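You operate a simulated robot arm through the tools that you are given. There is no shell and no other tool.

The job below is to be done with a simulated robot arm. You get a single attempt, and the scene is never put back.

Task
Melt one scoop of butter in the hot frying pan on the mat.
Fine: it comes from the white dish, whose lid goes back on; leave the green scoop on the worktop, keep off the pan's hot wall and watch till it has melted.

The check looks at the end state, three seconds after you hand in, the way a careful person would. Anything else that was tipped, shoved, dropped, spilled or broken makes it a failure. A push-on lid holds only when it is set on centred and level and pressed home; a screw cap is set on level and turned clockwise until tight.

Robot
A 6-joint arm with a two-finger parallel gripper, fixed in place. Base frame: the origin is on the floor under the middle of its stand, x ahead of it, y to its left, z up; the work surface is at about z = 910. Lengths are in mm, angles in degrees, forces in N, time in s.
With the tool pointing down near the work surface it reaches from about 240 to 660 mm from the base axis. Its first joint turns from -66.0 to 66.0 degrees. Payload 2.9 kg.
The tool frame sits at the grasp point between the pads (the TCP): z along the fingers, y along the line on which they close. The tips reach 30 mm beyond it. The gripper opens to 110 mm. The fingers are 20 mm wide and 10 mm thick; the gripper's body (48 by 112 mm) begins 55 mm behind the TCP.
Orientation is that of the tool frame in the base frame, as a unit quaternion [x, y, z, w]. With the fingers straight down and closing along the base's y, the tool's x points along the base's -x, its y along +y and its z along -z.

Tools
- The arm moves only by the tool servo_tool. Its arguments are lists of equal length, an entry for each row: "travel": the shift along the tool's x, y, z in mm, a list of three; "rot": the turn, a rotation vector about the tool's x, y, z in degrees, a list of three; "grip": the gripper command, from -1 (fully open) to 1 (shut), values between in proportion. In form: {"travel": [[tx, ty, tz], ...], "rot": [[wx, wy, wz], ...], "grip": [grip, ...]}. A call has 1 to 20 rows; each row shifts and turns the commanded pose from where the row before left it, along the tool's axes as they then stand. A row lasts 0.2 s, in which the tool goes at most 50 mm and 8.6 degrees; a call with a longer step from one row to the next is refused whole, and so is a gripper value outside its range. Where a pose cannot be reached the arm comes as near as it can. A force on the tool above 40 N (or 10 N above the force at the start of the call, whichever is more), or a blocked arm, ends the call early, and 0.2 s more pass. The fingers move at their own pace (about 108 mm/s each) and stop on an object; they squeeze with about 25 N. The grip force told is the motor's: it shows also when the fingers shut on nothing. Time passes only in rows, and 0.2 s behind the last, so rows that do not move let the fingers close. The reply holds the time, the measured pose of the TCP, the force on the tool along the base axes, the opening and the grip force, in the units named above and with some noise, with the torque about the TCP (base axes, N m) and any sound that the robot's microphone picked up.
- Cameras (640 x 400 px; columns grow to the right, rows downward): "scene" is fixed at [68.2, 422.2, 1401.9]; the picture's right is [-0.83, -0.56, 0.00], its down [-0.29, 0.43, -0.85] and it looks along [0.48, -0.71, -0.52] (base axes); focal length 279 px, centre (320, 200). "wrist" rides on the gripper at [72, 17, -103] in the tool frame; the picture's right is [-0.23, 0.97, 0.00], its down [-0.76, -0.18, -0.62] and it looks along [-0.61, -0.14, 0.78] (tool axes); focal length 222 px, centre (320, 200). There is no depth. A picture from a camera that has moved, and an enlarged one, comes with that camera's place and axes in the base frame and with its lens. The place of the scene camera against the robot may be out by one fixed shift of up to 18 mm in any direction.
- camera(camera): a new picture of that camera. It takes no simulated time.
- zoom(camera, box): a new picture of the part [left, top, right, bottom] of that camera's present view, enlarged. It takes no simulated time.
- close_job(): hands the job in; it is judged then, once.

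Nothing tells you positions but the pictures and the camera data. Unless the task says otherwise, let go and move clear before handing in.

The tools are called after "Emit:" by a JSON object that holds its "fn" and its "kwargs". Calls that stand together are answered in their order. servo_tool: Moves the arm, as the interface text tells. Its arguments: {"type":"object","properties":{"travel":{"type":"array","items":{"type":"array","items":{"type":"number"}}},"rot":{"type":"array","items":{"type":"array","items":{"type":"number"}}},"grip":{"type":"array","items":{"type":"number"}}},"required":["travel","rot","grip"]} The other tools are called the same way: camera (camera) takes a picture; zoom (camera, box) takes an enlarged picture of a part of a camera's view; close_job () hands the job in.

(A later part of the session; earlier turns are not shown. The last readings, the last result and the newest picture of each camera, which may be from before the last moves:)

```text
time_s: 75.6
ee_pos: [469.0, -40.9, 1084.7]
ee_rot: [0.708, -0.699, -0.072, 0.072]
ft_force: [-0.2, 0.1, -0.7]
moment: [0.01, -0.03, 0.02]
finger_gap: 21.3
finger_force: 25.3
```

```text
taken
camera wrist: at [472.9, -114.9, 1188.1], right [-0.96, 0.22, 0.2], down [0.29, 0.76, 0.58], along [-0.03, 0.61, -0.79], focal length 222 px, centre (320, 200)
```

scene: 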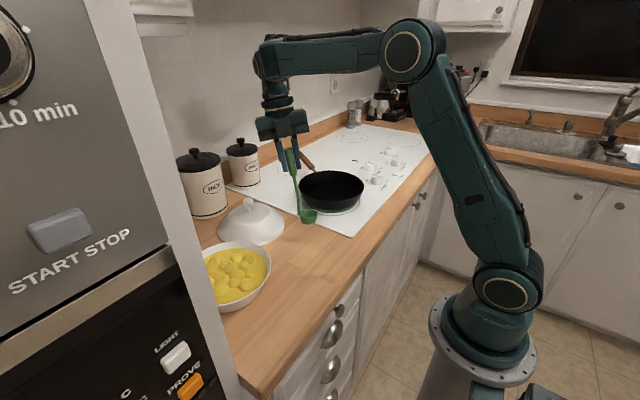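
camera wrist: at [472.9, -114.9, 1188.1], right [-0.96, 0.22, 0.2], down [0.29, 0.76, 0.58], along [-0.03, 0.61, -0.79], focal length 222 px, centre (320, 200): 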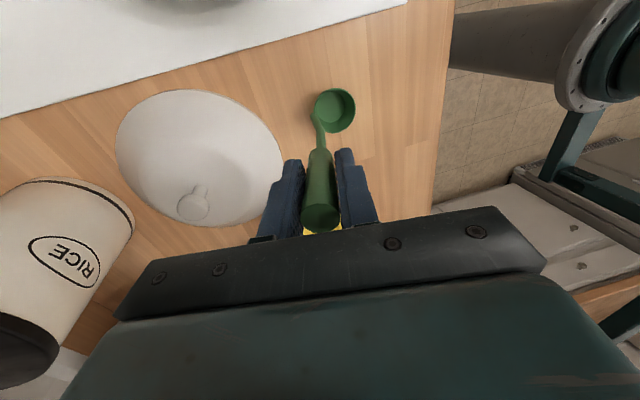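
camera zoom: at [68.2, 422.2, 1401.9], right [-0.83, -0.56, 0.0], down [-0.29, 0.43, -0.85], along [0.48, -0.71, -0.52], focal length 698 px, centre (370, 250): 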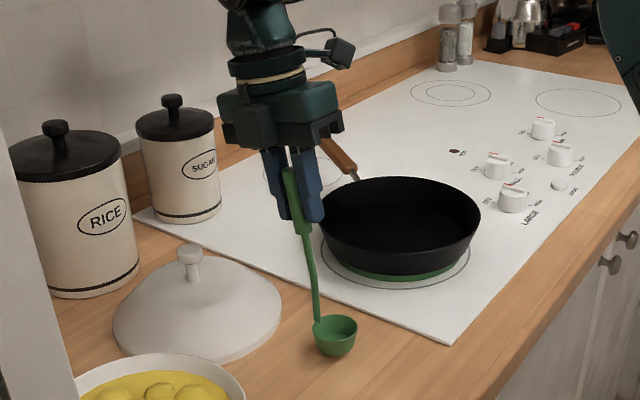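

Emit:
{"fn": "servo_tool", "kwargs": {"travel": [[0, -0.6, 3], [0, -0.6, 3], [0, 0, 0]], "rot": [[0, 0, 0], [0, 0, 0], [0, 0, 0]], "grip": [1, 1, 1]}}

Emit:
{"fn": "servo_tool", "kwargs": {"travel": [[0, -0.2, 1], [0, 0, 0]], "rot": [[0, 0, 0], [0, 0, 0]], "grip": [1, 1]}}

Emit:
{"fn": "servo_tool", "kwargs": {"travel": [[0, -0.2, 1], [0, 0, 0]], "rot": [[0, 0, 0], [0, 0, 0]], "grip": [1, 1]}}

Emit:
{"fn": "zoom", "kwargs": {"camera": "scene", "box": [240, 140, 360, 260]}}

```text
time_s: 76.4
ee_pos: [467.9, -41.3, 1078.4]
ee_rot: [0.707, -0.7, -0.073, 0.072]
ft_force: [-0.1, 0.8, -1.1]
moment: [0.0, 0.0, -0.01]
finger_gap: 21.1
finger_force: 24.8
```

```text
time_s: 77.0
ee_pos: [468.9, -43.1, 1077.3]
ee_rot: [0.707, -0.7, -0.073, 0.072]
ft_force: [-0.1, 0.1, -1.2]
moment: [0.01, 0.02, -0.02]
finger_gap: 21.2
finger_force: 25.2
```

```text
time_s: 77.6
ee_pos: [468.4, -42.7, 1077.5]
ee_rot: [0.707, -0.7, -0.073, 0.073]
ft_force: [-0.1, 0.1, -0.6]
moment: [-0.02, -0.04, 0.0]
finger_gap: 21.2
finger_force: 25.2
```

```text
3.33 times, centred on (300, 200) of scene
camera zoom: at [68.2, 422.2, 1401.9], right [-0.83, -0.56, 0.0], down [-0.29, 0.43, -0.85], along [0.48, -0.71, -0.52], focal length 931 px, centre (387, 200)
```

zoom: 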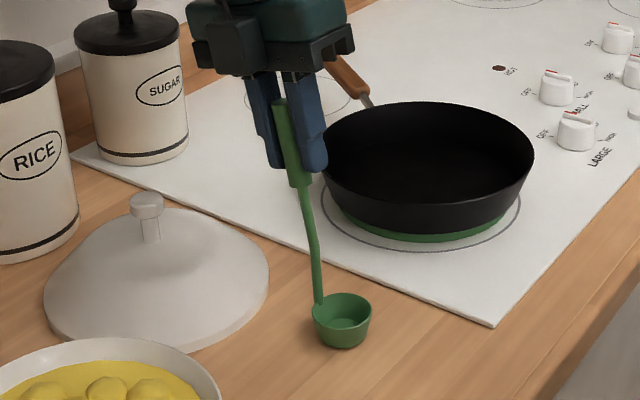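

Emit:
{"fn": "servo_tool", "kwargs": {"travel": [[0, -0.2, 1], [0, 0, 0]], "rot": [[0, 0, 0], [0, 0, 0]], "grip": [1, 1]}}

Emit:
{"fn": "servo_tool", "kwargs": {"travel": [[0, -0.2, 1], [0, 0, 0]], "rot": [[0, 0, 0], [0, 0, 0]], "grip": [1, 1]}}

Emit:
{"fn": "servo_tool", "kwargs": {"travel": [[0, -0.2, 1], [0, 0, 0]], "rot": [[0, 0, 0], [0, 0, 0]], "grip": [1, 1]}}

```text
time_s: 78.2
ee_pos: [468.3, -43.6, 1076.6]
ee_rot: [0.708, -0.699, -0.073, 0.072]
ft_force: [0.5, 0.5, 0.9]
moment: [0.02, 0.03, -0.03]
finger_gap: 21.2
finger_force: 24.5
```

```text
time_s: 78.8
ee_pos: [467.7, -42.4, 1076.4]
ee_rot: [0.707, -0.7, -0.071, 0.071]
ft_force: [1.1, -0.6, 12.8]
moment: [-0.19, 0.29, 0.09]
finger_gap: 21.4
finger_force: 24.8
```

```text
time_s: 79.4
ee_pos: [469.1, -42.9, 1075.2]
ee_rot: [0.708, -0.699, -0.072, 0.071]
ft_force: [3.0, 2.1, 22.9]
moment: [0.05, 0.41, -0.01]
finger_gap: 21.6
finger_force: 25.4
```

The bowl is touching the worktop. I'll relieve the pressure, let go and back off along the handle axis.

Emit:
{"fn": "servo_tool", "kwargs": {"travel": [[0, 0.2, -1], [0, 0.2, -0.8], [0, 0, 0], [0, 0, 0], [0, 0, 0], [0, 0, 0]], "rot": [[0, 0, 0], [0, 0, 0], [0, 0, 0], [0, 0, 0], [0, 0, 0], [0, 0, 0]], "grip": [1, 1, 1, 0.4, 0.1, -0.2]}}

Emit:
{"fn": "zoom", "kwargs": {"camera": "scene", "box": [240, 140, 360, 260]}}

Emit:
{"fn": "camera", "kwargs": {"camera": "wrist"}}

```text
time_s: 80.8
ee_pos: [467.6, -43.1, 1074.6]
ee_rot: [0.707, -0.699, -0.074, 0.073]
ft_force: [0.3, -0.3, 0.1]
moment: [0.01, 0.03, 0.01]
finger_gap: 65.7
finger_force: 0.0
```

```text
3.33 times, centred on (300, 200) of scene
camera zoom: at [68.2, 422.2, 1401.9], right [-0.83, -0.56, 0.0], down [-0.29, 0.43, -0.85], along [0.48, -0.71, -0.52], focal length 931 px, centre (387, 200)
```

zoom: 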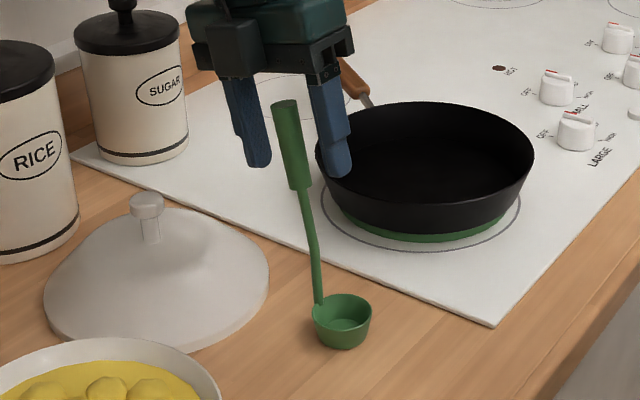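

```text
taken
camera wrist: at [472.9, -116.6, 1178.6], right [-0.96, 0.22, 0.2], down [0.29, 0.76, 0.58], along [-0.03, 0.61, -0.79], focal length 222 px, centre (320, 200)
```

wrist: 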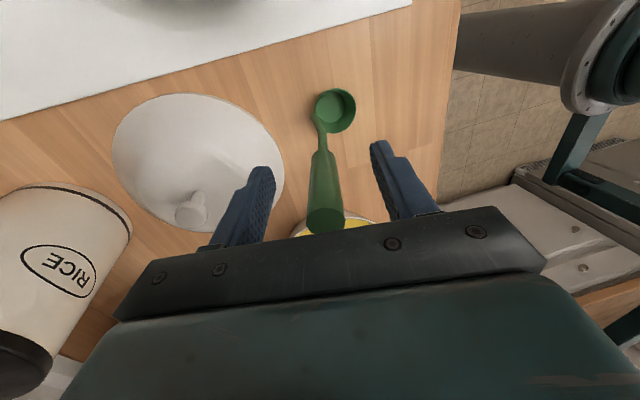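

The scoop stands on its own. I'm backing off upward along its axis and returning to nominal yaw.

Emit:
{"fn": "servo_tool", "kwargs": {"travel": [[0, 0, -15], [0, 0, -25], [0, 0, -30], [0, 0, -30], [0, 0, -30], [0, 0, 0], [0, 0, 0], [0, 0, 0], [0, 0, 0], [0, 0, 0], [0, 0, 0], [0, 0, 0], [0, 0, 0], [0, 0, 0], [0, 0, 0], [0, 0, 0], [0, 0, 0]], "rot": [[0, 0, 0], [0, 0, 0], [0, 0, 0], [0, 0, 0], [0, 0, 0], [0, 0, 8.5], [0, 0, 8.5], [0, 0, 8.5], [0, 0, 8.5], [0, 0, 8.5], [0, 0, 8.5], [0, 0, 8.5], [0, 0, 8.5], [0, 0, 8.5], [0, 0, 8.5], [0, 0, 5.5], [0, 0, 0]], "grip": [-0.2, -0.2, -0.2, -0.2, -0.2, -0.2, -0.2, -0.2, -0.2, -0.2, -0.2, -0.2, -0.2, -0.2, -0.2, -0.2, -0.2]}}

Emit:
{"fn": "camera", "kwargs": {"camera": "wrist"}}

Emit:
{"fn": "camera", "kwargs": {"camera": "scene"}}

```text
time_s: 84.4
ee_pos: [495.2, -42.7, 1203.9]
ee_rot: [0.0, 0.995, 0.0, -0.102]
ft_force: [-0.3, -0.4, 0.3]
moment: [-0.03, -0.03, 0.02]
finger_gap: 66.0
finger_force: 0.0
out of reach, approached as far as the arm can: row 3
```

```text
taken
camera wrist: at [444.0, -26.5, 1318.1], right [0.22, 0.97, -0.05], down [0.87, -0.18, 0.46], along [0.43, -0.14, -0.89], focal length 222 px, centre (320, 200)
```

wrist: 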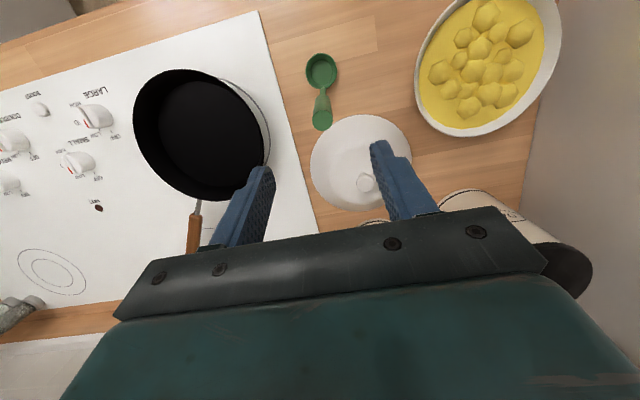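

```text
taken
```

scene: 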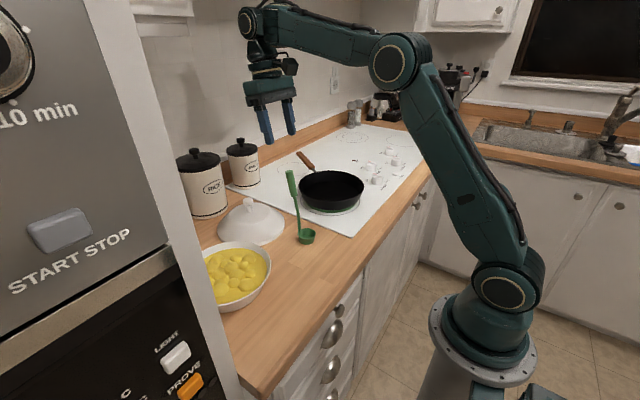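

Emit:
{"fn": "zoom", "kwargs": {"camera": "wrist", "box": [270, 30, 400, 150]}}

Emit:
{"fn": "zoom", "kwargs": {"camera": "scene", "box": [240, 140, 360, 260]}}

Emit:
{"fn": "zoom", "kwargs": {"camera": "wrist", "box": [400, 0, 570, 140]}}

```text
3.33 times, centred on (335, 90) of wrist
camera zoom: at [444.0, -26.5, 1318.1], right [0.22, 0.97, -0.05], down [0.87, -0.18, 0.46], along [0.43, -0.14, -0.89], focal length 740 px, centre (270, 567)
```

zoom: 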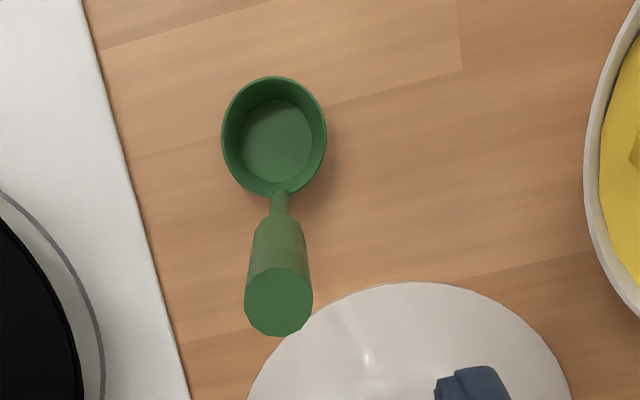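

```text
3.33 times, centred on (300, 200) of scene
camera zoom: at [68.2, 422.2, 1401.9], right [-0.83, -0.56, 0.0], down [-0.29, 0.43, -0.85], along [0.48, -0.71, -0.52], focal length 931 px, centre (387, 200)
```

zoom: 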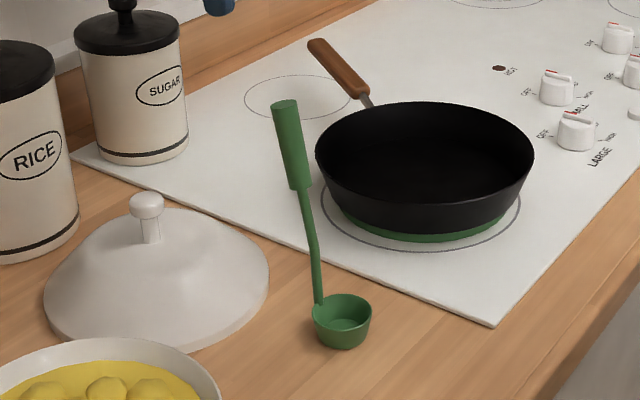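

```text
2.86 times, centred on (485, 70) of wrist
camera zoom: at [444.0, -26.5, 1318.1], right [0.22, 0.97, -0.05], down [0.87, -0.18, 0.46], along [0.43, -0.14, -0.89], focal length 635 px, centre (-151, 571)
```

zoom: 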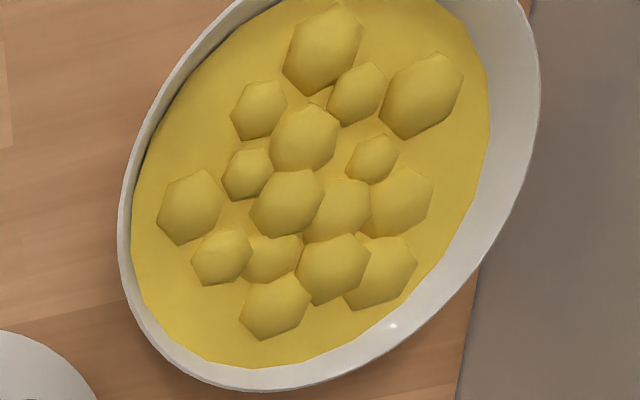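

The scoop stands with its bowl at (420, -36) and handle top at (469, -40, 1100). I'll pitch the tool about 70° outward at a safe height, then come down over the handle.

Emit:
{"fn": "servo_tool", "kwargs": {"travel": [[0, 0, 0], [0, 0, 0], [0, 0, 0], [0, 0, 0], [0, 0, 0], [0, 0, 0], [0, 0, 0], [0, 0, 0], [0, 0, 0], [0, 0, 0], [0, 0, 0], [21.6, 1.5, -9.7], [21.6, 1.5, -9.7], [0, 0, 0], [0, 0, 0]], "rot": [[0, -8.17, 0], [0, -8.17, 0], [0, -8.17, 0], [0, -8.17, 0], [0, -8.17, 0], [0, -8.17, 0], [0, -8.17, 0], [0, -8.17, 0], [0, -8.17, 0], [0, -8.17, 0], [0, 0, 0], [0, 0, 0], [0, 0, 0], [0, 0, 0], [0, 0, 0]], "grip": [-0.3, -0.3, -0.3, -0.3, -0.3, -0.3, -0.3, -0.3, -0.3, -0.3, -0.3, -0.3, -0.3, -0.3, -0.3]}}

Emit:
{"fn": "camera", "kwargs": {"camera": "wrist"}}

Emit:
{"fn": "camera", "kwargs": {"camera": "scene"}}

```text
time_s: 87.6
ee_pos: [462.0, -40.9, 1170.1]
ee_rot: [-0.001, 0.819, 0.0, 0.574]
ft_force: [0.1, 0.5, 0.1]
moment: [-0.02, 0.02, 0.01]
finger_gap: 71.3
finger_force: 0.1
```

```text
taken
camera wrist: at [338.5, -24.5, 1136.5], right [0.08, 0.97, 0.21], down [-0.32, -0.18, 0.93], along [0.94, -0.14, 0.3], focal length 222 px, centre (320, 200)
```

wrist: 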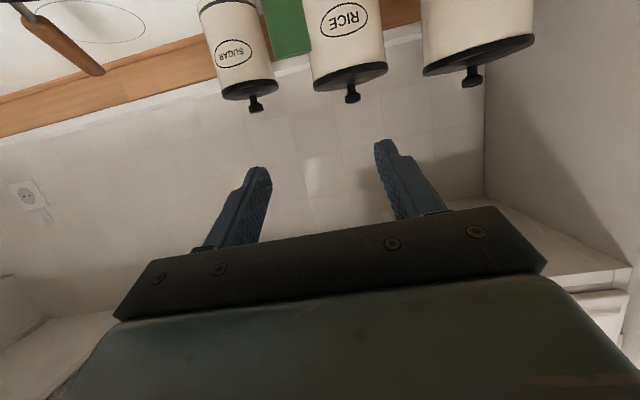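

```text
taken
```

scene: 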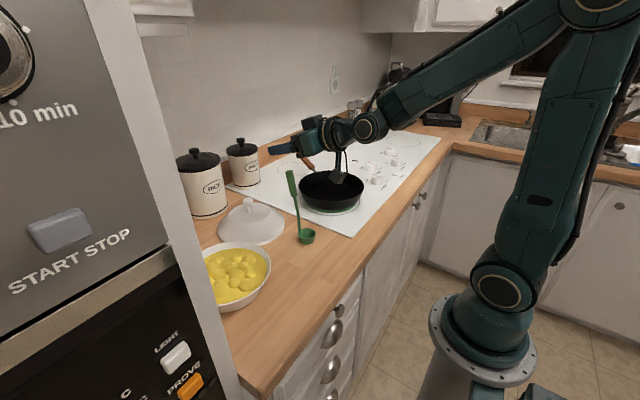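

Emit:
{"fn": "zoom", "kwargs": {"camera": "wrist", "box": [220, 0, 360, 90]}}

Emit:
{"fn": "zoom", "kwargs": {"camera": "scene", "box": [220, 100, 380, 260]}}

```text
4.44 times, centred on (290, 45) of wrist
camera zoom: at [338.5, -24.5, 1136.5], right [0.08, 0.97, 0.21], down [-0.32, -0.18, 0.93], along [0.94, -0.14, 0.3], focal length 987 px, centre (453, 889)
```

zoom: 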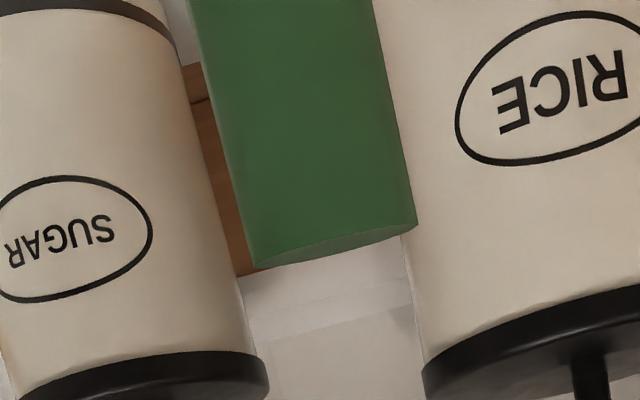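

```text
2.50 times, centred on (300, 180) of scene
camera zoom: at [68.2, 422.2, 1401.9], right [-0.83, -0.56, 0.0], down [-0.29, 0.43, -0.85], along [0.48, -0.71, -0.52], focal length 698 px, centre (370, 250)
```

zoom: 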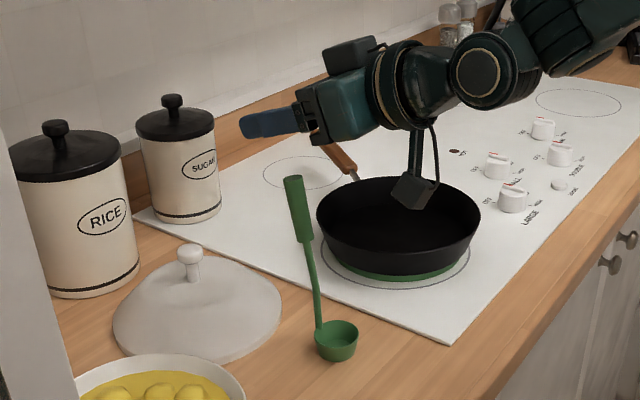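

Emit:
{"fn": "servo_tool", "kwargs": {"travel": [[19.2, 0, 7], [19.2, 0, 7], [19.2, 0, 7], [19.2, 0, 7], [19.1, 0, 6.9], [0, 0, 0], [0, 0, 0]], "rot": [[0, 0, 0], [0, 0, 0], [0, 0, 0], [0, 0, 0], [0, 0, 0], [0, 0, 0], [0, 0, 0]], "grip": [-0.3, -0.3, -0.3, -0.3, -0.3, -0.3, -0.3]}}

Emit:
{"fn": "camera", "kwargs": {"camera": "wrist"}}

Emit:
{"fn": "zoom", "kwargs": {"camera": "scene", "box": [220, 100, 380, 260]}}

```text
time_s: 89.2
ee_pos: [462.3, -40.0, 1068.0]
ee_rot: [0.0, 0.82, 0.0, 0.573]
ft_force: [0.0, -0.1, -1.3]
moment: [-0.02, 0.02, -0.01]
finger_gap: 71.5
finger_force: 0.1
```

```text
taken
camera wrist: at [338.2, -23.8, 1033.4], right [0.08, 0.97, 0.21], down [-0.32, -0.18, 0.93], along [0.94, -0.14, 0.3], focal length 222 px, centre (320, 200)
```

wrist: 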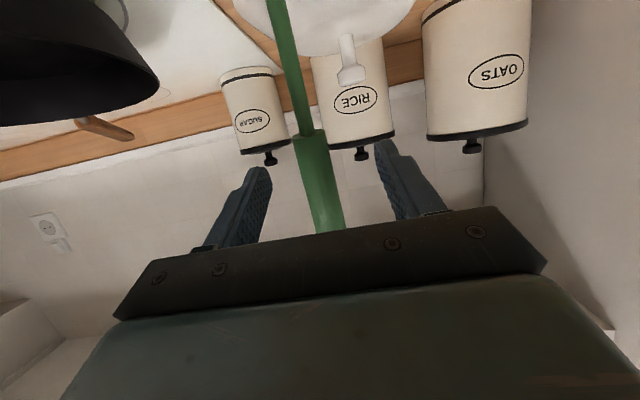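

```text
2.50 times, centred on (300, 180) of scene
camera zoom: at [68.2, 422.2, 1401.9], right [-0.83, -0.56, 0.0], down [-0.29, 0.43, -0.85], along [0.48, -0.71, -0.52], focal length 698 px, centre (370, 250)
```

zoom: 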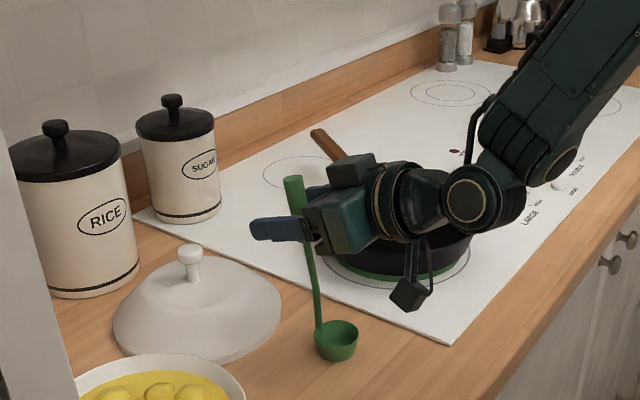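

The handle is centred between the fingers, so I'll close the grip.

Emit:
{"fn": "servo_tool", "kwargs": {"travel": [[0, 0, 0], [0, 0, 0], [0, 0, 0], [0, 0, 0], [0, 0, 0]], "rot": [[0, 0, 0], [0, 0, 0], [0, 0, 0], [0, 0, 0], [0, 0, 0]], "grip": [0, 0.4, 0.7, 1, 1]}}

Emit:
{"fn": "camera", "kwargs": {"camera": "wrist"}}

Emit:
{"fn": "zoom", "kwargs": {"camera": "scene", "box": [220, 100, 380, 260]}}

```text
time_s: 90.4
ee_pos: [461.7, -40.4, 1067.9]
ee_rot: [-0.001, 0.819, 0.001, 0.573]
ft_force: [0.3, 0.4, 0.5]
moment: [0.06, 0.02, 0.0]
finger_gap: 21.3
finger_force: 24.4
```

```text
taken
camera wrist: at [338.3, -23.7, 1033.6], right [0.08, 0.97, 0.21], down [-0.32, -0.18, 0.93], along [0.94, -0.14, 0.3], focal length 222 px, centre (320, 200)
```

wrist: 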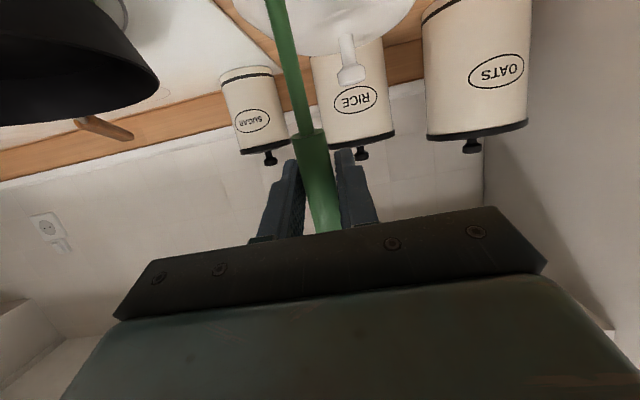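

```text
2.50 times, centred on (300, 180) of scene
camera zoom: at [68.2, 422.2, 1401.9], right [-0.83, -0.56, 0.0], down [-0.29, 0.43, -0.85], along [0.48, -0.71, -0.52], focal length 698 px, centre (370, 250)
```

zoom: 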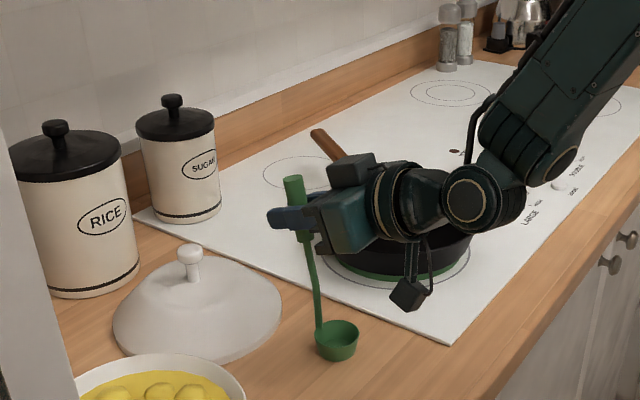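

The handle is held crosswise with the tool pitched outward. I'll lift, carry the scoop toward the dish, then roll the wrist to tilt it.

Emit:
{"fn": "servo_tool", "kwargs": {"travel": [[-5, 0, -2], [-16, 0, -5.7], [-21, 0, -7.7], [-21, 0, -7.7], [-21, 0, -7.7], [0, 0, 0], [-1.2, 28, 3.4], [-1.2, 28, 3.4], [-1.2, 28, 3.4], [-1.2, 28, 3.4], [-1.2, 28, 3.4], [0, 0, 0], [0, 0, 0]], "rot": [[0, 0, 0], [0, 0, 0], [0, 0, 0], [0, 0, 0], [0, 0, 0], [0, 0, 0], [0, 0, 0], [0, 0, 0], [0, 0, 0], [0, 0, 0], [0, 0, 0], [0, 0, 0], [0, 0, 0]], "grip": [1, 1, 1, 1, 1, 1, 1, 1, 1, 1, 1, 1, 1]}}

Emit:
{"fn": "camera", "kwargs": {"camera": "scene"}}

Emit:
{"fn": "camera", "kwargs": {"camera": "wrist"}}

```text
time_s: 93.2
ee_pos: [478.7, 99.7, 1156.4]
ee_rot: [-0.002, 0.82, 0.002, 0.573]
ft_force: [0.3, -0.7, -0.8]
moment: [0.02, -0.04, -0.04]
finger_gap: 20.9
finger_force: 24.9
```

```text
taken
```

scene: 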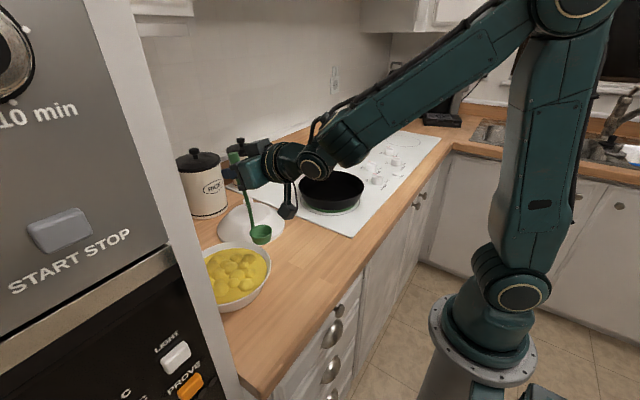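

```text
taken
camera wrist: at [355.4, 116.1, 1122.4], right [0.08, 0.97, 0.21], down [-0.32, -0.18, 0.93], along [0.94, -0.14, 0.3], focal length 222 px, centre (320, 200)
```

wrist: 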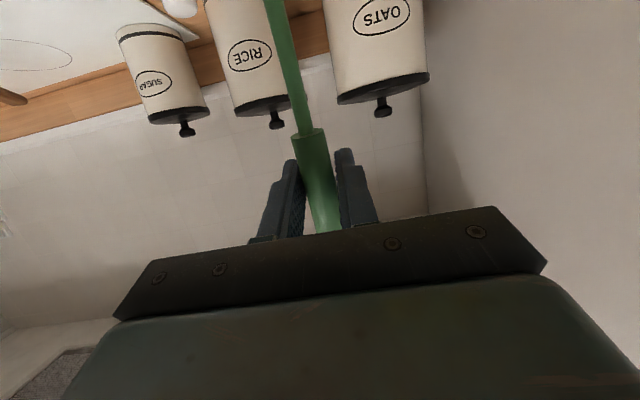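

Emit:
{"fn": "servo_tool", "kwargs": {"travel": [[0, 0, 0], [0, 0, 0], [0, 0, 0], [0, 0, 0], [0, 0, 0], [0, 0, 0], [0, 0, 0], [0, 0, 0], [0, 0, 0]], "rot": [[0, 0, 7.86], [0, 0, 7.86], [0, 0, 7.86], [0, 0, 7.86], [0, 0, 7.86], [0, 0, 7.86], [0, 0, 7.86], [0, 0, 0], [0, 0, 0]], "grip": [1, 1, 1, 1, 1, 1, 1, 1, 1]}}

Emit:
{"fn": "zoom", "kwargs": {"camera": "scene", "box": [180, 110, 340, 310]}}

Emit:
{"fn": "camera", "kwargs": {"camera": "wrist"}}

```text
time_s: 95.2
ee_pos: [478.3, 98.8, 1156.0]
ee_rot: [0.378, 0.727, 0.266, 0.508]
ft_force: [-1.1, 0.3, -1.5]
moment: [-0.08, 0.0, 0.03]
finger_gap: 21.2
finger_force: 24.6
```

```text
2.00 times, centred on (260, 210) of scene
camera zoom: at [68.2, 422.2, 1401.9], right [-0.83, -0.56, 0.0], down [-0.29, 0.43, -0.85], along [0.48, -0.71, -0.52], focal length 559 px, centre (440, 180)
```

zoom: 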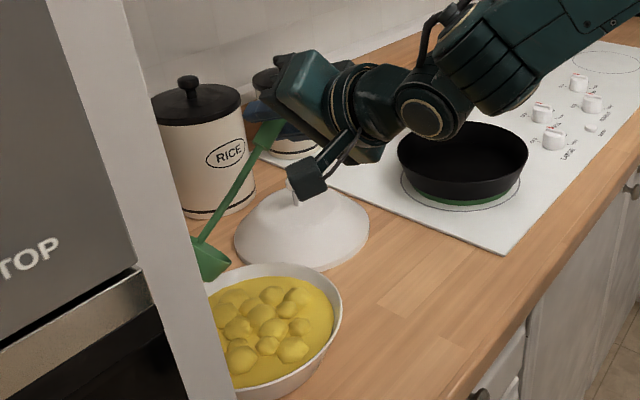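

```text
taken
camera wrist: at [370.8, 167.8, 1164.7], right [0.32, 0.37, 0.87], down [-0.48, -0.73, 0.49], along [0.82, -0.58, -0.05], focal length 222 px, centre (320, 200)
```

wrist: 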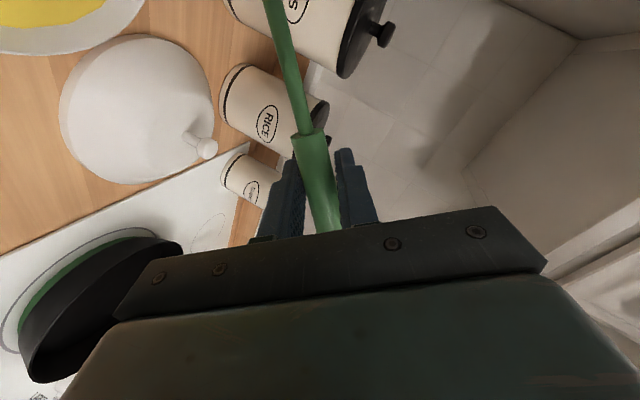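

Emit:
{"fn": "servo_tool", "kwargs": {"travel": [[0, 0, 0], [0, 0, 0], [0, 0, 0], [0, 0, 0]], "rot": [[0, 0, 7.5], [0, 0, 7.5], [0, 0, 0], [0, 0, 0]], "grip": [1, 1, 1, 1]}}

Emit:
{"fn": "zoom", "kwargs": {"camera": "scene", "box": [180, 110, 340, 310]}}

```text
time_s: 96.2
ee_pos: [479.4, 98.7, 1157.1]
ee_rot: [0.47, 0.671, 0.329, 0.469]
ft_force: [0.2, 0.8, -1.2]
moment: [-0.09, 0.01, 0.01]
finger_gap: 21.3
finger_force: 24.9
```

```text
2.00 times, centred on (260, 210) of scene
camera zoom: at [68.2, 422.2, 1401.9], right [-0.83, -0.56, 0.0], down [-0.29, 0.43, -0.85], along [0.48, -0.71, -0.52], focal length 559 px, centre (440, 180)
```

zoom: 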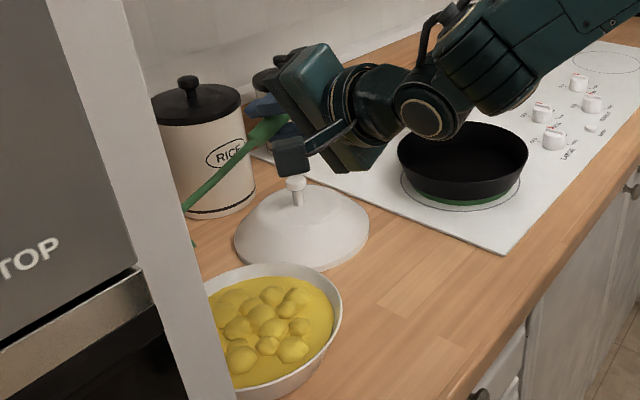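

The roll reaches 70° without trouble. I'll lower the tilted scoop toward the butter on the dish's far-y side, watching the force.

Emit:
{"fn": "servo_tool", "kwargs": {"travel": [[7.5, -21.9, 6.7], [7.5, -21.9, 6.7], [7.5, -21.9, 6.7], [7.5, -21.9, 6.7], [7.5, -21.9, 6.7], [0, 0, 0], [0, 0, 0]], "rot": [[0, 0, 0], [0, 0, 0], [0, 0, 0], [0, 0, 0], [0, 0, 0], [0, 0, 0], [0, 0, 0]], "grip": [1, 1, 1, 1, 1, 1, 1]}}

Emit:
{"fn": "zoom", "kwargs": {"camera": "scene", "box": [180, 150, 340, 330]}}

Emit:
{"fn": "camera", "kwargs": {"camera": "wrist"}}

```text
time_s: 97.8
ee_pos: [470.2, 98.5, 1035.2]
ee_rot: [0.47, 0.671, 0.33, 0.47]
ft_force: [0.2, 0.2, -0.7]
moment: [-0.08, 0.0, 0.0]
finger_gap: 21.4
finger_force: 25.0
```

```text
2.22 times, centred on (260, 240) of scene
camera zoom: at [68.2, 422.2, 1401.9], right [-0.83, -0.56, 0.0], down [-0.29, 0.43, -0.85], along [0.48, -0.71, -0.52], focal length 621 px, centre (453, 111)
```

zoom: 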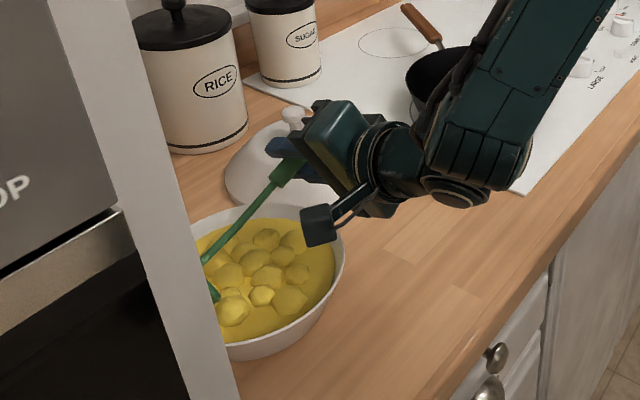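

```text
taken
camera wrist: at [368.7, 171.9, 1061.3], right [0.34, 0.12, 0.93], down [-0.55, -0.78, 0.3], along [0.76, -0.62, -0.2], focal length 222 px, centre (320, 200)
```

wrist: 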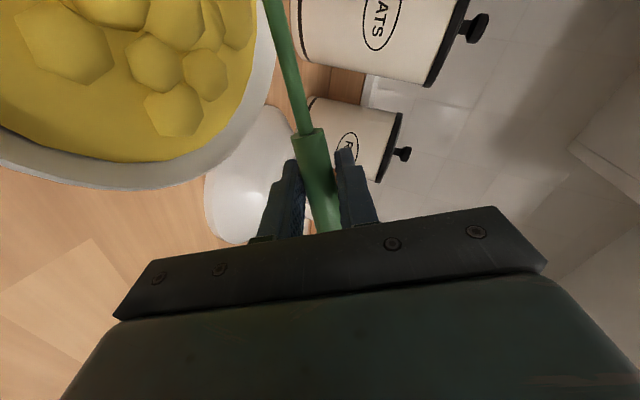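

Emit:
{"fn": "servo_tool", "kwargs": {"travel": [[1.6, -4.4, 1.7], [1.6, -4.4, 1.7], [0, 0, 0]], "rot": [[0, 0, 0], [0, 0, 0], [0, 0, 0]], "grip": [1, 1, 1]}}

Emit:
{"fn": "servo_tool", "kwargs": {"travel": [[1.3, -3.5, 1.4], [0, 0, 0]], "rot": [[0, 0, 0], [0, 0, 0]], "grip": [1, 1]}}

Emit:
{"fn": "servo_tool", "kwargs": {"travel": [[1.3, -3.5, 1.4], [0, 0, 0]], "rot": [[0, 0, 0], [0, 0, 0]], "grip": [1, 1]}}

Emit:
{"fn": "zoom", "kwargs": {"camera": "scene", "box": [180, 200, 300, 320]}}

```text
time_s: 98.6
ee_pos: [471.1, 97.6, 1026.2]
ee_rot: [0.47, 0.671, 0.33, 0.469]
ft_force: [0.0, -0.1, -0.5]
moment: [-0.05, -0.01, 0.01]
finger_gap: 21.2
finger_force: 24.4
```

```text
time_s: 99.2
ee_pos: [471.0, 98.3, 1021.8]
ee_rot: [0.469, 0.672, 0.329, 0.469]
ft_force: [-0.5, 0.1, -0.3]
moment: [-0.08, 0.03, 0.01]
finger_gap: 21.5
finger_force: 25.0
```

```text
time_s: 99.8
ee_pos: [471.4, 96.2, 1018.0]
ee_rot: [0.469, 0.672, 0.329, 0.469]
ft_force: [-0.8, 0.1, -0.3]
moment: [-0.08, -0.02, 0.0]
finger_gap: 21.6
finger_force: 25.4
```

```text
3.33 times, centred on (240, 260) of scene
camera zoom: at [68.2, 422.2, 1401.9], right [-0.83, -0.56, 0.0], down [-0.29, 0.43, -0.85], along [0.48, -0.71, -0.52], focal length 931 px, centre (587, 0)
```

zoom: 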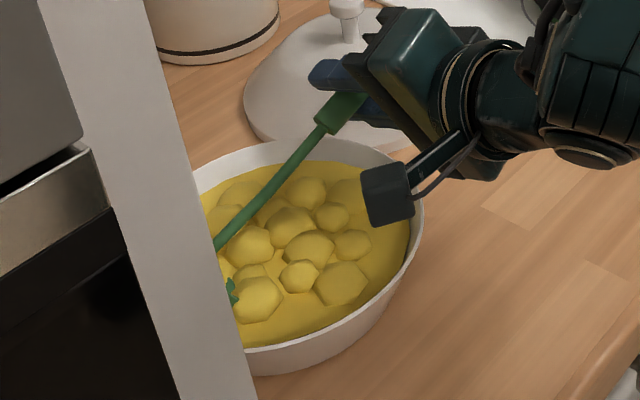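

Emit:
{"fn": "servo_tool", "kwargs": {"travel": [[1.0, -2.6, 1.0], [0, 0, 0]], "rot": [[0, 0, 0], [0, 0, 0]], "grip": [1, 1]}}

Emit:
{"fn": "servo_tool", "kwargs": {"travel": [[1.0, -2.6, 1.0], [0, 0, 0]], "rot": [[0, 0, 0], [0, 0, 0]], "grip": [1, 1]}}

Emit:
{"fn": "servo_tool", "kwargs": {"travel": [[1.0, -2.6, 1.0], [0, 0, 0]], "rot": [[0, 0, 0], [0, 0, 0]], "grip": [1, 1]}}

Emit:
{"fn": "zoom", "kwargs": {"camera": "scene", "box": [180, 200, 300, 320]}}

Emit:
{"fn": "camera", "kwargs": {"camera": "wrist"}}

```text
time_s: 100.4
ee_pos: [471.4, 97.8, 1014.8]
ee_rot: [0.47, 0.672, 0.329, 0.469]
ft_force: [-0.6, 1.0, -1.0]
moment: [-0.07, 0.0, -0.01]
finger_gap: 21.4
finger_force: 25.1
```

```text
time_s: 101.0
ee_pos: [471.3, 98.1, 1013.1]
ee_rot: [0.469, 0.672, 0.33, 0.469]
ft_force: [0.1, 0.0, 0.0]
moment: [-0.11, -0.01, -0.02]
finger_gap: 21.3
finger_force: 24.8
```

```text
time_s: 101.6
ee_pos: [470.5, 97.1, 1010.1]
ee_rot: [0.47, 0.671, 0.33, 0.469]
ft_force: [0.3, 0.0, -0.5]
moment: [-0.12, -0.02, -0.04]
finger_gap: 21.1
finger_force: 25.0
```

```text
3.33 times, centred on (240, 260) of scene
camera zoom: at [68.2, 422.2, 1401.9], right [-0.83, -0.56, 0.0], down [-0.29, 0.43, -0.85], along [0.48, -0.71, -0.52], focal length 931 px, centre (587, 0)
```

zoom: 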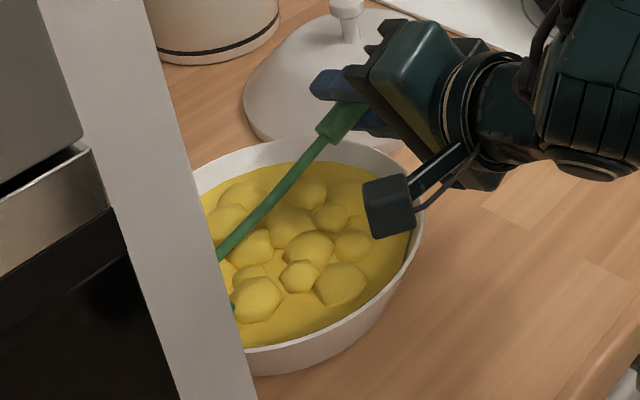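

```text
taken
camera wrist: at [369.7, 171.1, 1035.7], right [0.34, 0.12, 0.93], down [-0.55, -0.78, 0.3], along [0.76, -0.62, -0.2], focal length 222 px, centre (320, 200)
```

wrist: 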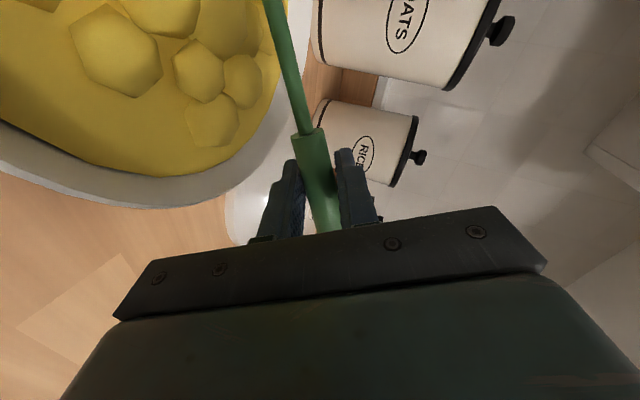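

There's still no contact force with the lip at about butter-surface level. I'll start dragging the scoop toward -y through the butter in small steps.

Emit:
{"fn": "servo_tool", "kwargs": {"travel": [[-4.7, -1.7, 0], [-4.7, -1.7, 0], [0, 0, 0]], "rot": [[0, 0, 0], [0, 0, 0], [0, 0, 0]], "grip": [1, 1, 1]}}

Emit:
{"fn": "servo_tool", "kwargs": {"travel": [[-4.7, -1.7, 0], [-4.7, -1.7, 0], [0, 0, 0]], "rot": [[0, 0, 0], [0, 0, 0], [0, 0, 0]], "grip": [1, 1, 1]}}

Emit:
{"fn": "zoom", "kwargs": {"camera": "scene", "box": [180, 200, 300, 320]}}

Emit:
{"fn": "camera", "kwargs": {"camera": "wrist"}}

```text
time_s: 102.4
ee_pos: [470.9, 89.3, 1010.8]
ee_rot: [0.469, 0.671, 0.33, 0.469]
ft_force: [-0.2, 0.8, -0.6]
moment: [-0.08, -0.01, 0.0]
finger_gap: 21.1
finger_force: 25.0
```

```text
time_s: 103.2
ee_pos: [471.0, 77.8, 1009.9]
ee_rot: [0.47, 0.671, 0.329, 0.469]
ft_force: [0.7, -0.3, -1.3]
moment: [-0.1, -0.02, 0.01]
finger_gap: 21.3
finger_force: 24.6
```

```text
3.33 times, centred on (240, 260) of scene
camera zoom: at [68.2, 422.2, 1401.9], right [-0.83, -0.56, 0.0], down [-0.29, 0.43, -0.85], along [0.48, -0.71, -0.52], focal length 931 px, centre (587, 0)
```

zoom: 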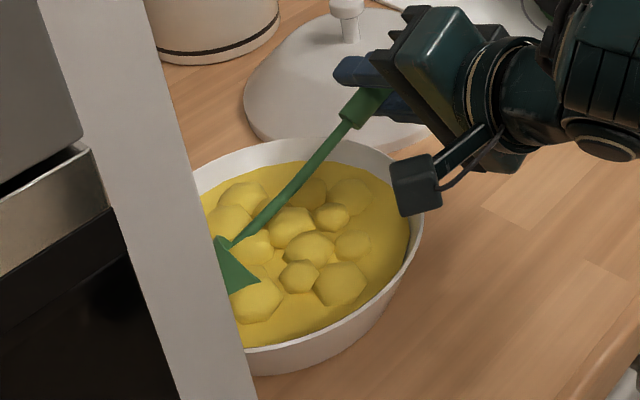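

```text
taken
camera wrist: at [369.3, 150.9, 1035.2], right [0.34, 0.12, 0.93], down [-0.55, -0.78, 0.3], along [0.76, -0.62, -0.2], focal length 222 px, centre (320, 200)
```

wrist: 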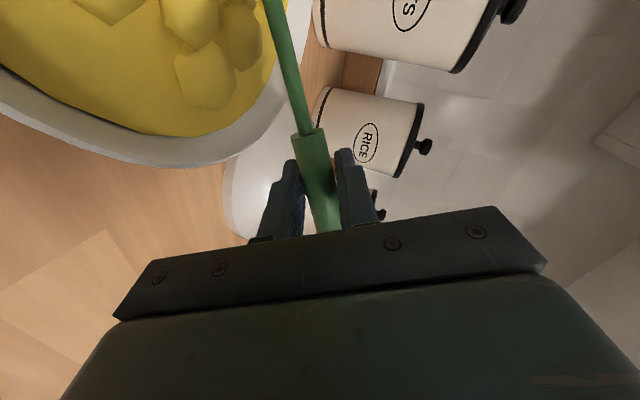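

The lumps don't move and there's no force, so the butter can be dug into freely. I'll continue the stroke slightly deeper, then level the scoop up about its bowl.

Emit:
{"fn": "servo_tool", "kwargs": {"travel": [[-5.1, -3.5, 0.55], [-5.1, -3.5, 0.55], [-5.1, -3.5, 0.55], [-5.1, -3.5, 0.55], [-5.1, -3.5, 0.55], [0, 0, 0]], "rot": [[0, 0, 0], [0, 0, 0], [0, 0, 0], [0, 0, 0], [0, 0, 0], [0, 0, 0]], "grip": [1, 1, 1, 1, 1, 1]}}

Emit:
{"fn": "zoom", "kwargs": {"camera": "scene", "box": [180, 200, 300, 320]}}

```text
time_s: 104.6
ee_pos: [470.8, 48.4, 1000.4]
ee_rot: [0.47, 0.672, 0.329, 0.469]
ft_force: [-0.3, -0.4, -0.9]
moment: [-0.06, -0.01, -0.02]
finger_gap: 21.4
finger_force: 25.0
```

```text
3.33 times, centred on (240, 260) of scene
camera zoom: at [68.2, 422.2, 1401.9], right [-0.83, -0.56, 0.0], down [-0.29, 0.43, -0.85], along [0.48, -0.71, -0.52], focal length 931 px, centre (587, 0)
```

zoom: 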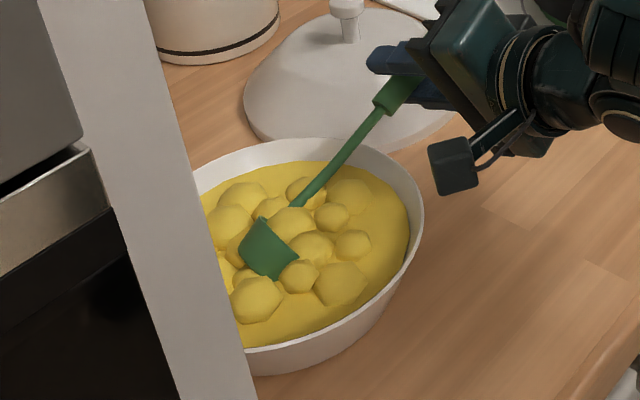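

Now I'll roll the scoop back to level, pivoting about the bowl, with the butter in it.

Emit:
{"fn": "servo_tool", "kwargs": {"travel": [[0.8, 19.4, 0], [0.8, 19.4, 0], [0.8, 19.4, 0], [0.8, 19.4, 0], [0, 0, 0]], "rot": [[0, 0, -8], [0, 0, -8], [0, 0, -8], [0, 0, -8], [0, 0, 0]], "grip": [1, 1, 1, 1, 1]}}

Emit:
{"fn": "zoom", "kwargs": {"camera": "scene", "box": [180, 200, 300, 320]}}

```text
time_s: 105.8
ee_pos: [494.4, 93.1, 1061.6]
ee_rot: [0.266, 0.775, 0.187, 0.542]
ft_force: [-0.3, 0.1, -0.9]
moment: [-0.07, -0.02, 0.01]
finger_gap: 21.3
finger_force: 25.4
```

```text
3.33 times, centred on (240, 260) of scene
camera zoom: at [68.2, 422.2, 1401.9], right [-0.83, -0.56, 0.0], down [-0.29, 0.43, -0.85], along [0.48, -0.71, -0.52], focal length 931 px, centre (587, 0)
```

zoom: 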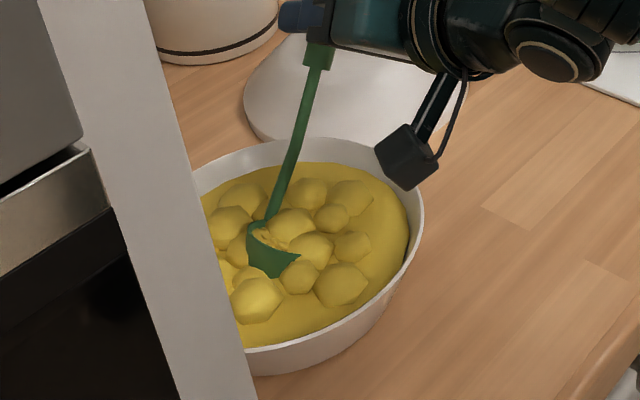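

Emit:
{"fn": "servo_tool", "kwargs": {"travel": [[0.8, 19.4, 0], [0.8, 19.4, 0], [0.8, 19.4, 0], [0.8, 19.4, 0], [0.34, 14.5, 0], [0, 0, 0], [0, 0, 0]], "rot": [[0, 0, -8], [0, 0, -8], [0, 0, -8], [0, 0, -8], [0, 0, -6], [0, 0, 0], [0, 0, 0]], "grip": [1, 1, 1, 1, 1, 1, 1]}}

Emit:
{"fn": "zoom", "kwargs": {"camera": "scene", "box": [180, 200, 300, 320]}}

```text
time_s: 107.4
ee_pos: [504.3, 175.9, 1089.9]
ee_rot: [0.0, 0.819, 0.0, 0.573]
ft_force: [0.6, -0.4, -1.0]
moment: [0.0, -0.01, 0.04]
finger_gap: 21.4
finger_force: 25.0
```

```text
3.33 times, centred on (240, 260) of scene
camera zoom: at [68.2, 422.2, 1401.9], right [-0.83, -0.56, 0.0], down [-0.29, 0.43, -0.85], along [0.48, -0.71, -0.52], focal length 931 px, centre (587, 0)
```

zoom: 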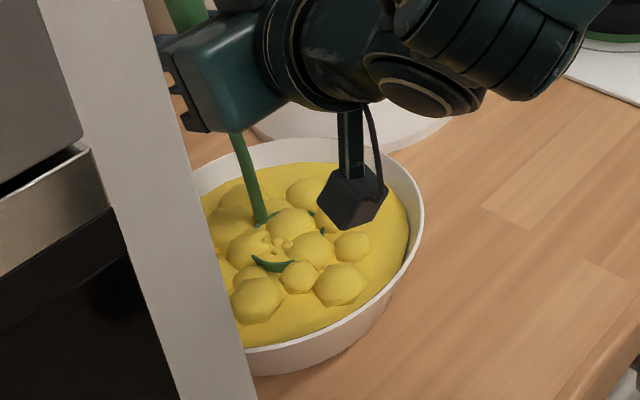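

The scoop is upright and embedded in the butter. I'm lifting straight up gently.

Emit:
{"fn": "servo_tool", "kwargs": {"travel": [[-4.7, 0, -1.7], [-4.7, 0, -1.7], [-7.5, 0, -2.7], [-9.4, 0, -3.4], [-9.4, 0, -3.4], [-9.4, 0, -3.4], [-9.4, 0, -3.4], [-9.4, 0, -3.4], [0, 0, 0], [0, 0, 0]], "rot": [[0, 0, 0], [0, 0, 0], [0, 0, 0], [0, 0, 0], [0, 0, 0], [0, 0, 0], [0, 0, 0], [0, 0, 0], [0, 0, 0], [0, 0, 0]], "grip": [1, 1, 1, 1, 1, 1, 1, 1, 1, 1]}}

Emit:
{"fn": "zoom", "kwargs": {"camera": "scene", "box": [180, 180, 300, 320]}}

```text
time_s: 109.6
ee_pos: [504.1, 175.7, 1158.1]
ee_rot: [0.0, 0.819, 0.001, 0.573]
ft_force: [-0.1, 0.2, -0.9]
moment: [0.06, -0.06, 0.0]
finger_gap: 21.1
finger_force: 24.6
```

```text
2.86 times, centred on (240, 250) of scene
camera zoom: at [68.2, 422.2, 1401.9], right [-0.83, -0.56, 0.0], down [-0.29, 0.43, -0.85], along [0.48, -0.71, -0.52], focal length 798 px, centre (549, 57)
```

zoom: 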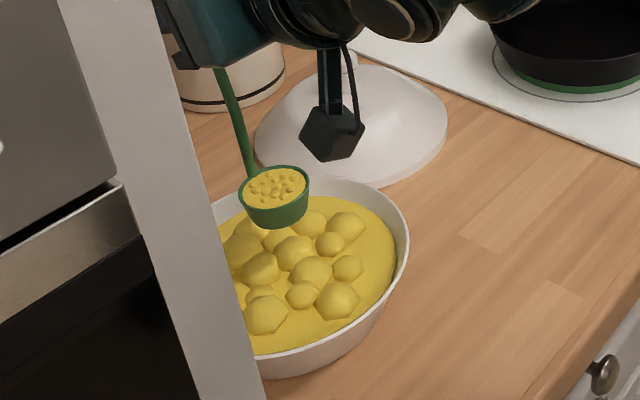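

The scoop is heaped with butter. I'm carrying it level and smoothly toward the pan.

Emit:
{"fn": "servo_tool", "kwargs": {"travel": [[-2, 0, -0.7], [-4, -4, -1.5], [-3, -10, -1.1], [-2, -16, -0.7], [0, -20, 0], [0, -22, 0], [0, -22, 0], [0, -22, 0], [0, -22, 0], [0, -22, 0], [0, -22, 0], [0, -22, 0], [0, -22, 0], [0, -20, 0], [0, -16, 0], [0, -10, 0], [0, -4, 0], [0, 0, 0], [0, 0, 0]], "rot": [[0, 0, 0], [0, 0, 0], [0, 0, 0], [0, 0, 0], [0, 0, 0], [0, 0, 0], [0, 0, 0], [0, 0, 0], [0, 0, 0], [0, 0, 0], [0, 0, 0], [0, 0, 0], [0, 0, 0], [0, 0, 0], [0, 0, 0], [0, 0, 0], [0, 0, 0], [0, 0, 0], [0, 0, 0]], "grip": [1, 1, 1, 1, 1, 1, 1, 1, 1, 1, 1, 1, 1, 1, 1, 1, 1, 1, 1]}}

Emit:
{"fn": "camera", "kwargs": {"camera": "scene"}}

Emit:
{"fn": "zoom", "kwargs": {"camera": "scene", "box": [220, 120, 380, 260]}}

```text
time_s: 113.6
ee_pos: [504.1, -101.1, 1169.0]
ee_rot: [0.0, 0.819, 0.0, 0.573]
ft_force: [0.0, -0.2, -0.5]
moment: [-0.01, -0.03, -0.03]
finger_gap: 21.3
finger_force: 24.9
```

```text
taken
```

scene: 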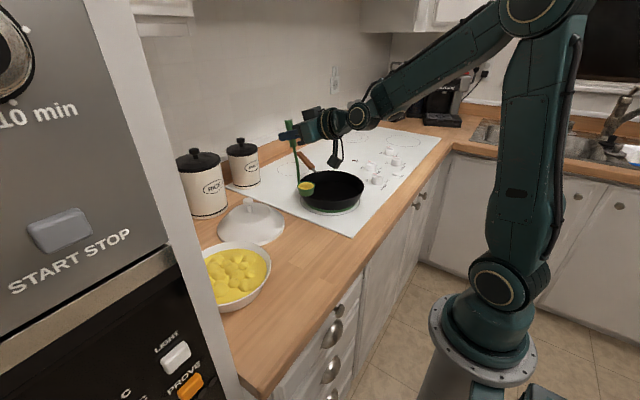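

```text
2.86 times, centred on (300, 190) of scene
camera zoom: at [68.2, 422.2, 1401.9], right [-0.83, -0.56, 0.0], down [-0.29, 0.43, -0.85], along [0.48, -0.71, -0.52], focal length 798 px, centre (377, 229)
```

zoom: 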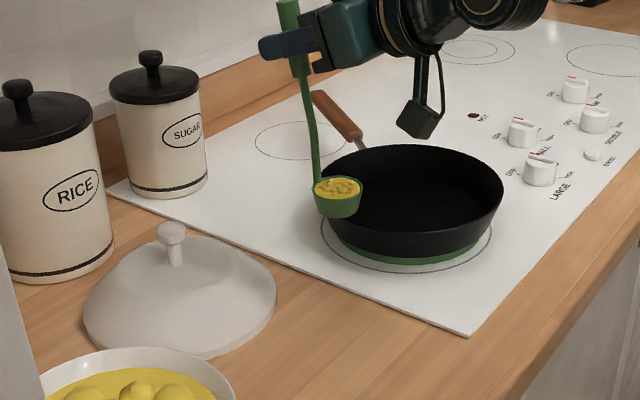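

The butter is intact. I'll align the tool azimuth and bring the bowl over the pan centre.

Emit:
{"fn": "servo_tool", "kwargs": {"travel": [[0, 0, 0], [0, 0, 0], [0, 0, 0], [0, 0, 0], [0, 0, 0], [0, 0, 0], [-0.5, -5.9, 1.4], [-1, -11.8, 2.8], [-1.5, -17.7, 4.2], [-2, -23.6, 5.5], [-2.5, -29.4, 6.9], [-2, -23.6, 5.5], [-1.5, -17.7, 4.2], [-1, -11.8, 2.8], [-0.5, -5.9, 1.4], [0, 0, 0], [0, 0, 0]], "rot": [[2.82, 0, 1.03], [2.82, 0, 1.03], [2.82, 0, 1.03], [2.82, 0, 1.03], [2.82, 0, 1.03], [0, 0, 0], [0, 0, 0], [0, 0, 0], [0, 0, 0], [0, 0, 0], [0, 0, 0], [0, 0, 0], [0, 0, 0], [0, 0, 0], [0, 0, 0], [0, 0, 0], [0, 0, 0]], "grip": [1, 1, 1, 1, 1, 1, 1, 1, 1, 1, 1, 1, 1, 1, 1, 1, 1]}}

Emit:
{"fn": "zoom", "kwargs": {"camera": "scene", "box": [260, 100, 420, 240]}}

Emit:
{"fn": "camera", "kwargs": {"camera": "wrist"}}

```text
time_s: 117.2
ee_pos: [502.4, -251.2, 1170.6]
ee_rot: [0.107, 0.813, -0.074, 0.568]
ft_force: [0.4, -0.2, 0.0]
moment: [-0.04, -0.04, 0.0]
finger_gap: 21.6
finger_force: 25.2
```

```text
2.86 times, centred on (340, 170) of scene
camera zoom: at [68.2, 422.2, 1401.9], right [-0.83, -0.56, 0.0], down [-0.29, 0.43, -0.85], along [0.48, -0.71, -0.52], focal length 798 px, centre (263, 286)
```

zoom: 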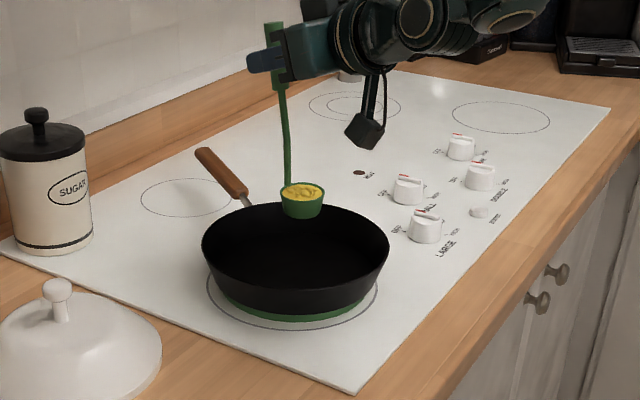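

```text
taken
camera wrist: at [388.0, -204.4, 1136.4], right [0.33, 0.92, 0.21], down [-0.36, -0.09, 0.93], along [0.87, -0.38, 0.3], focal length 222 px, centre (320, 200)
```

wrist: 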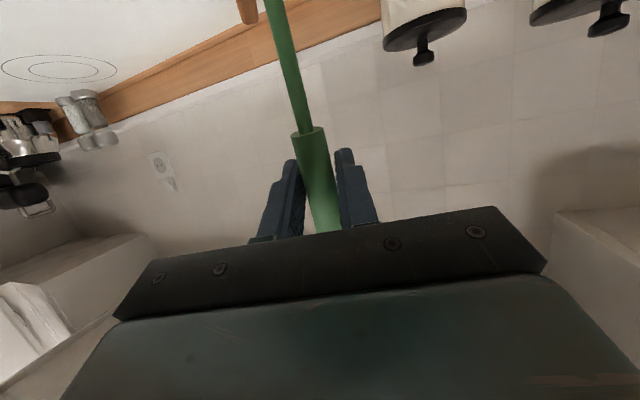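

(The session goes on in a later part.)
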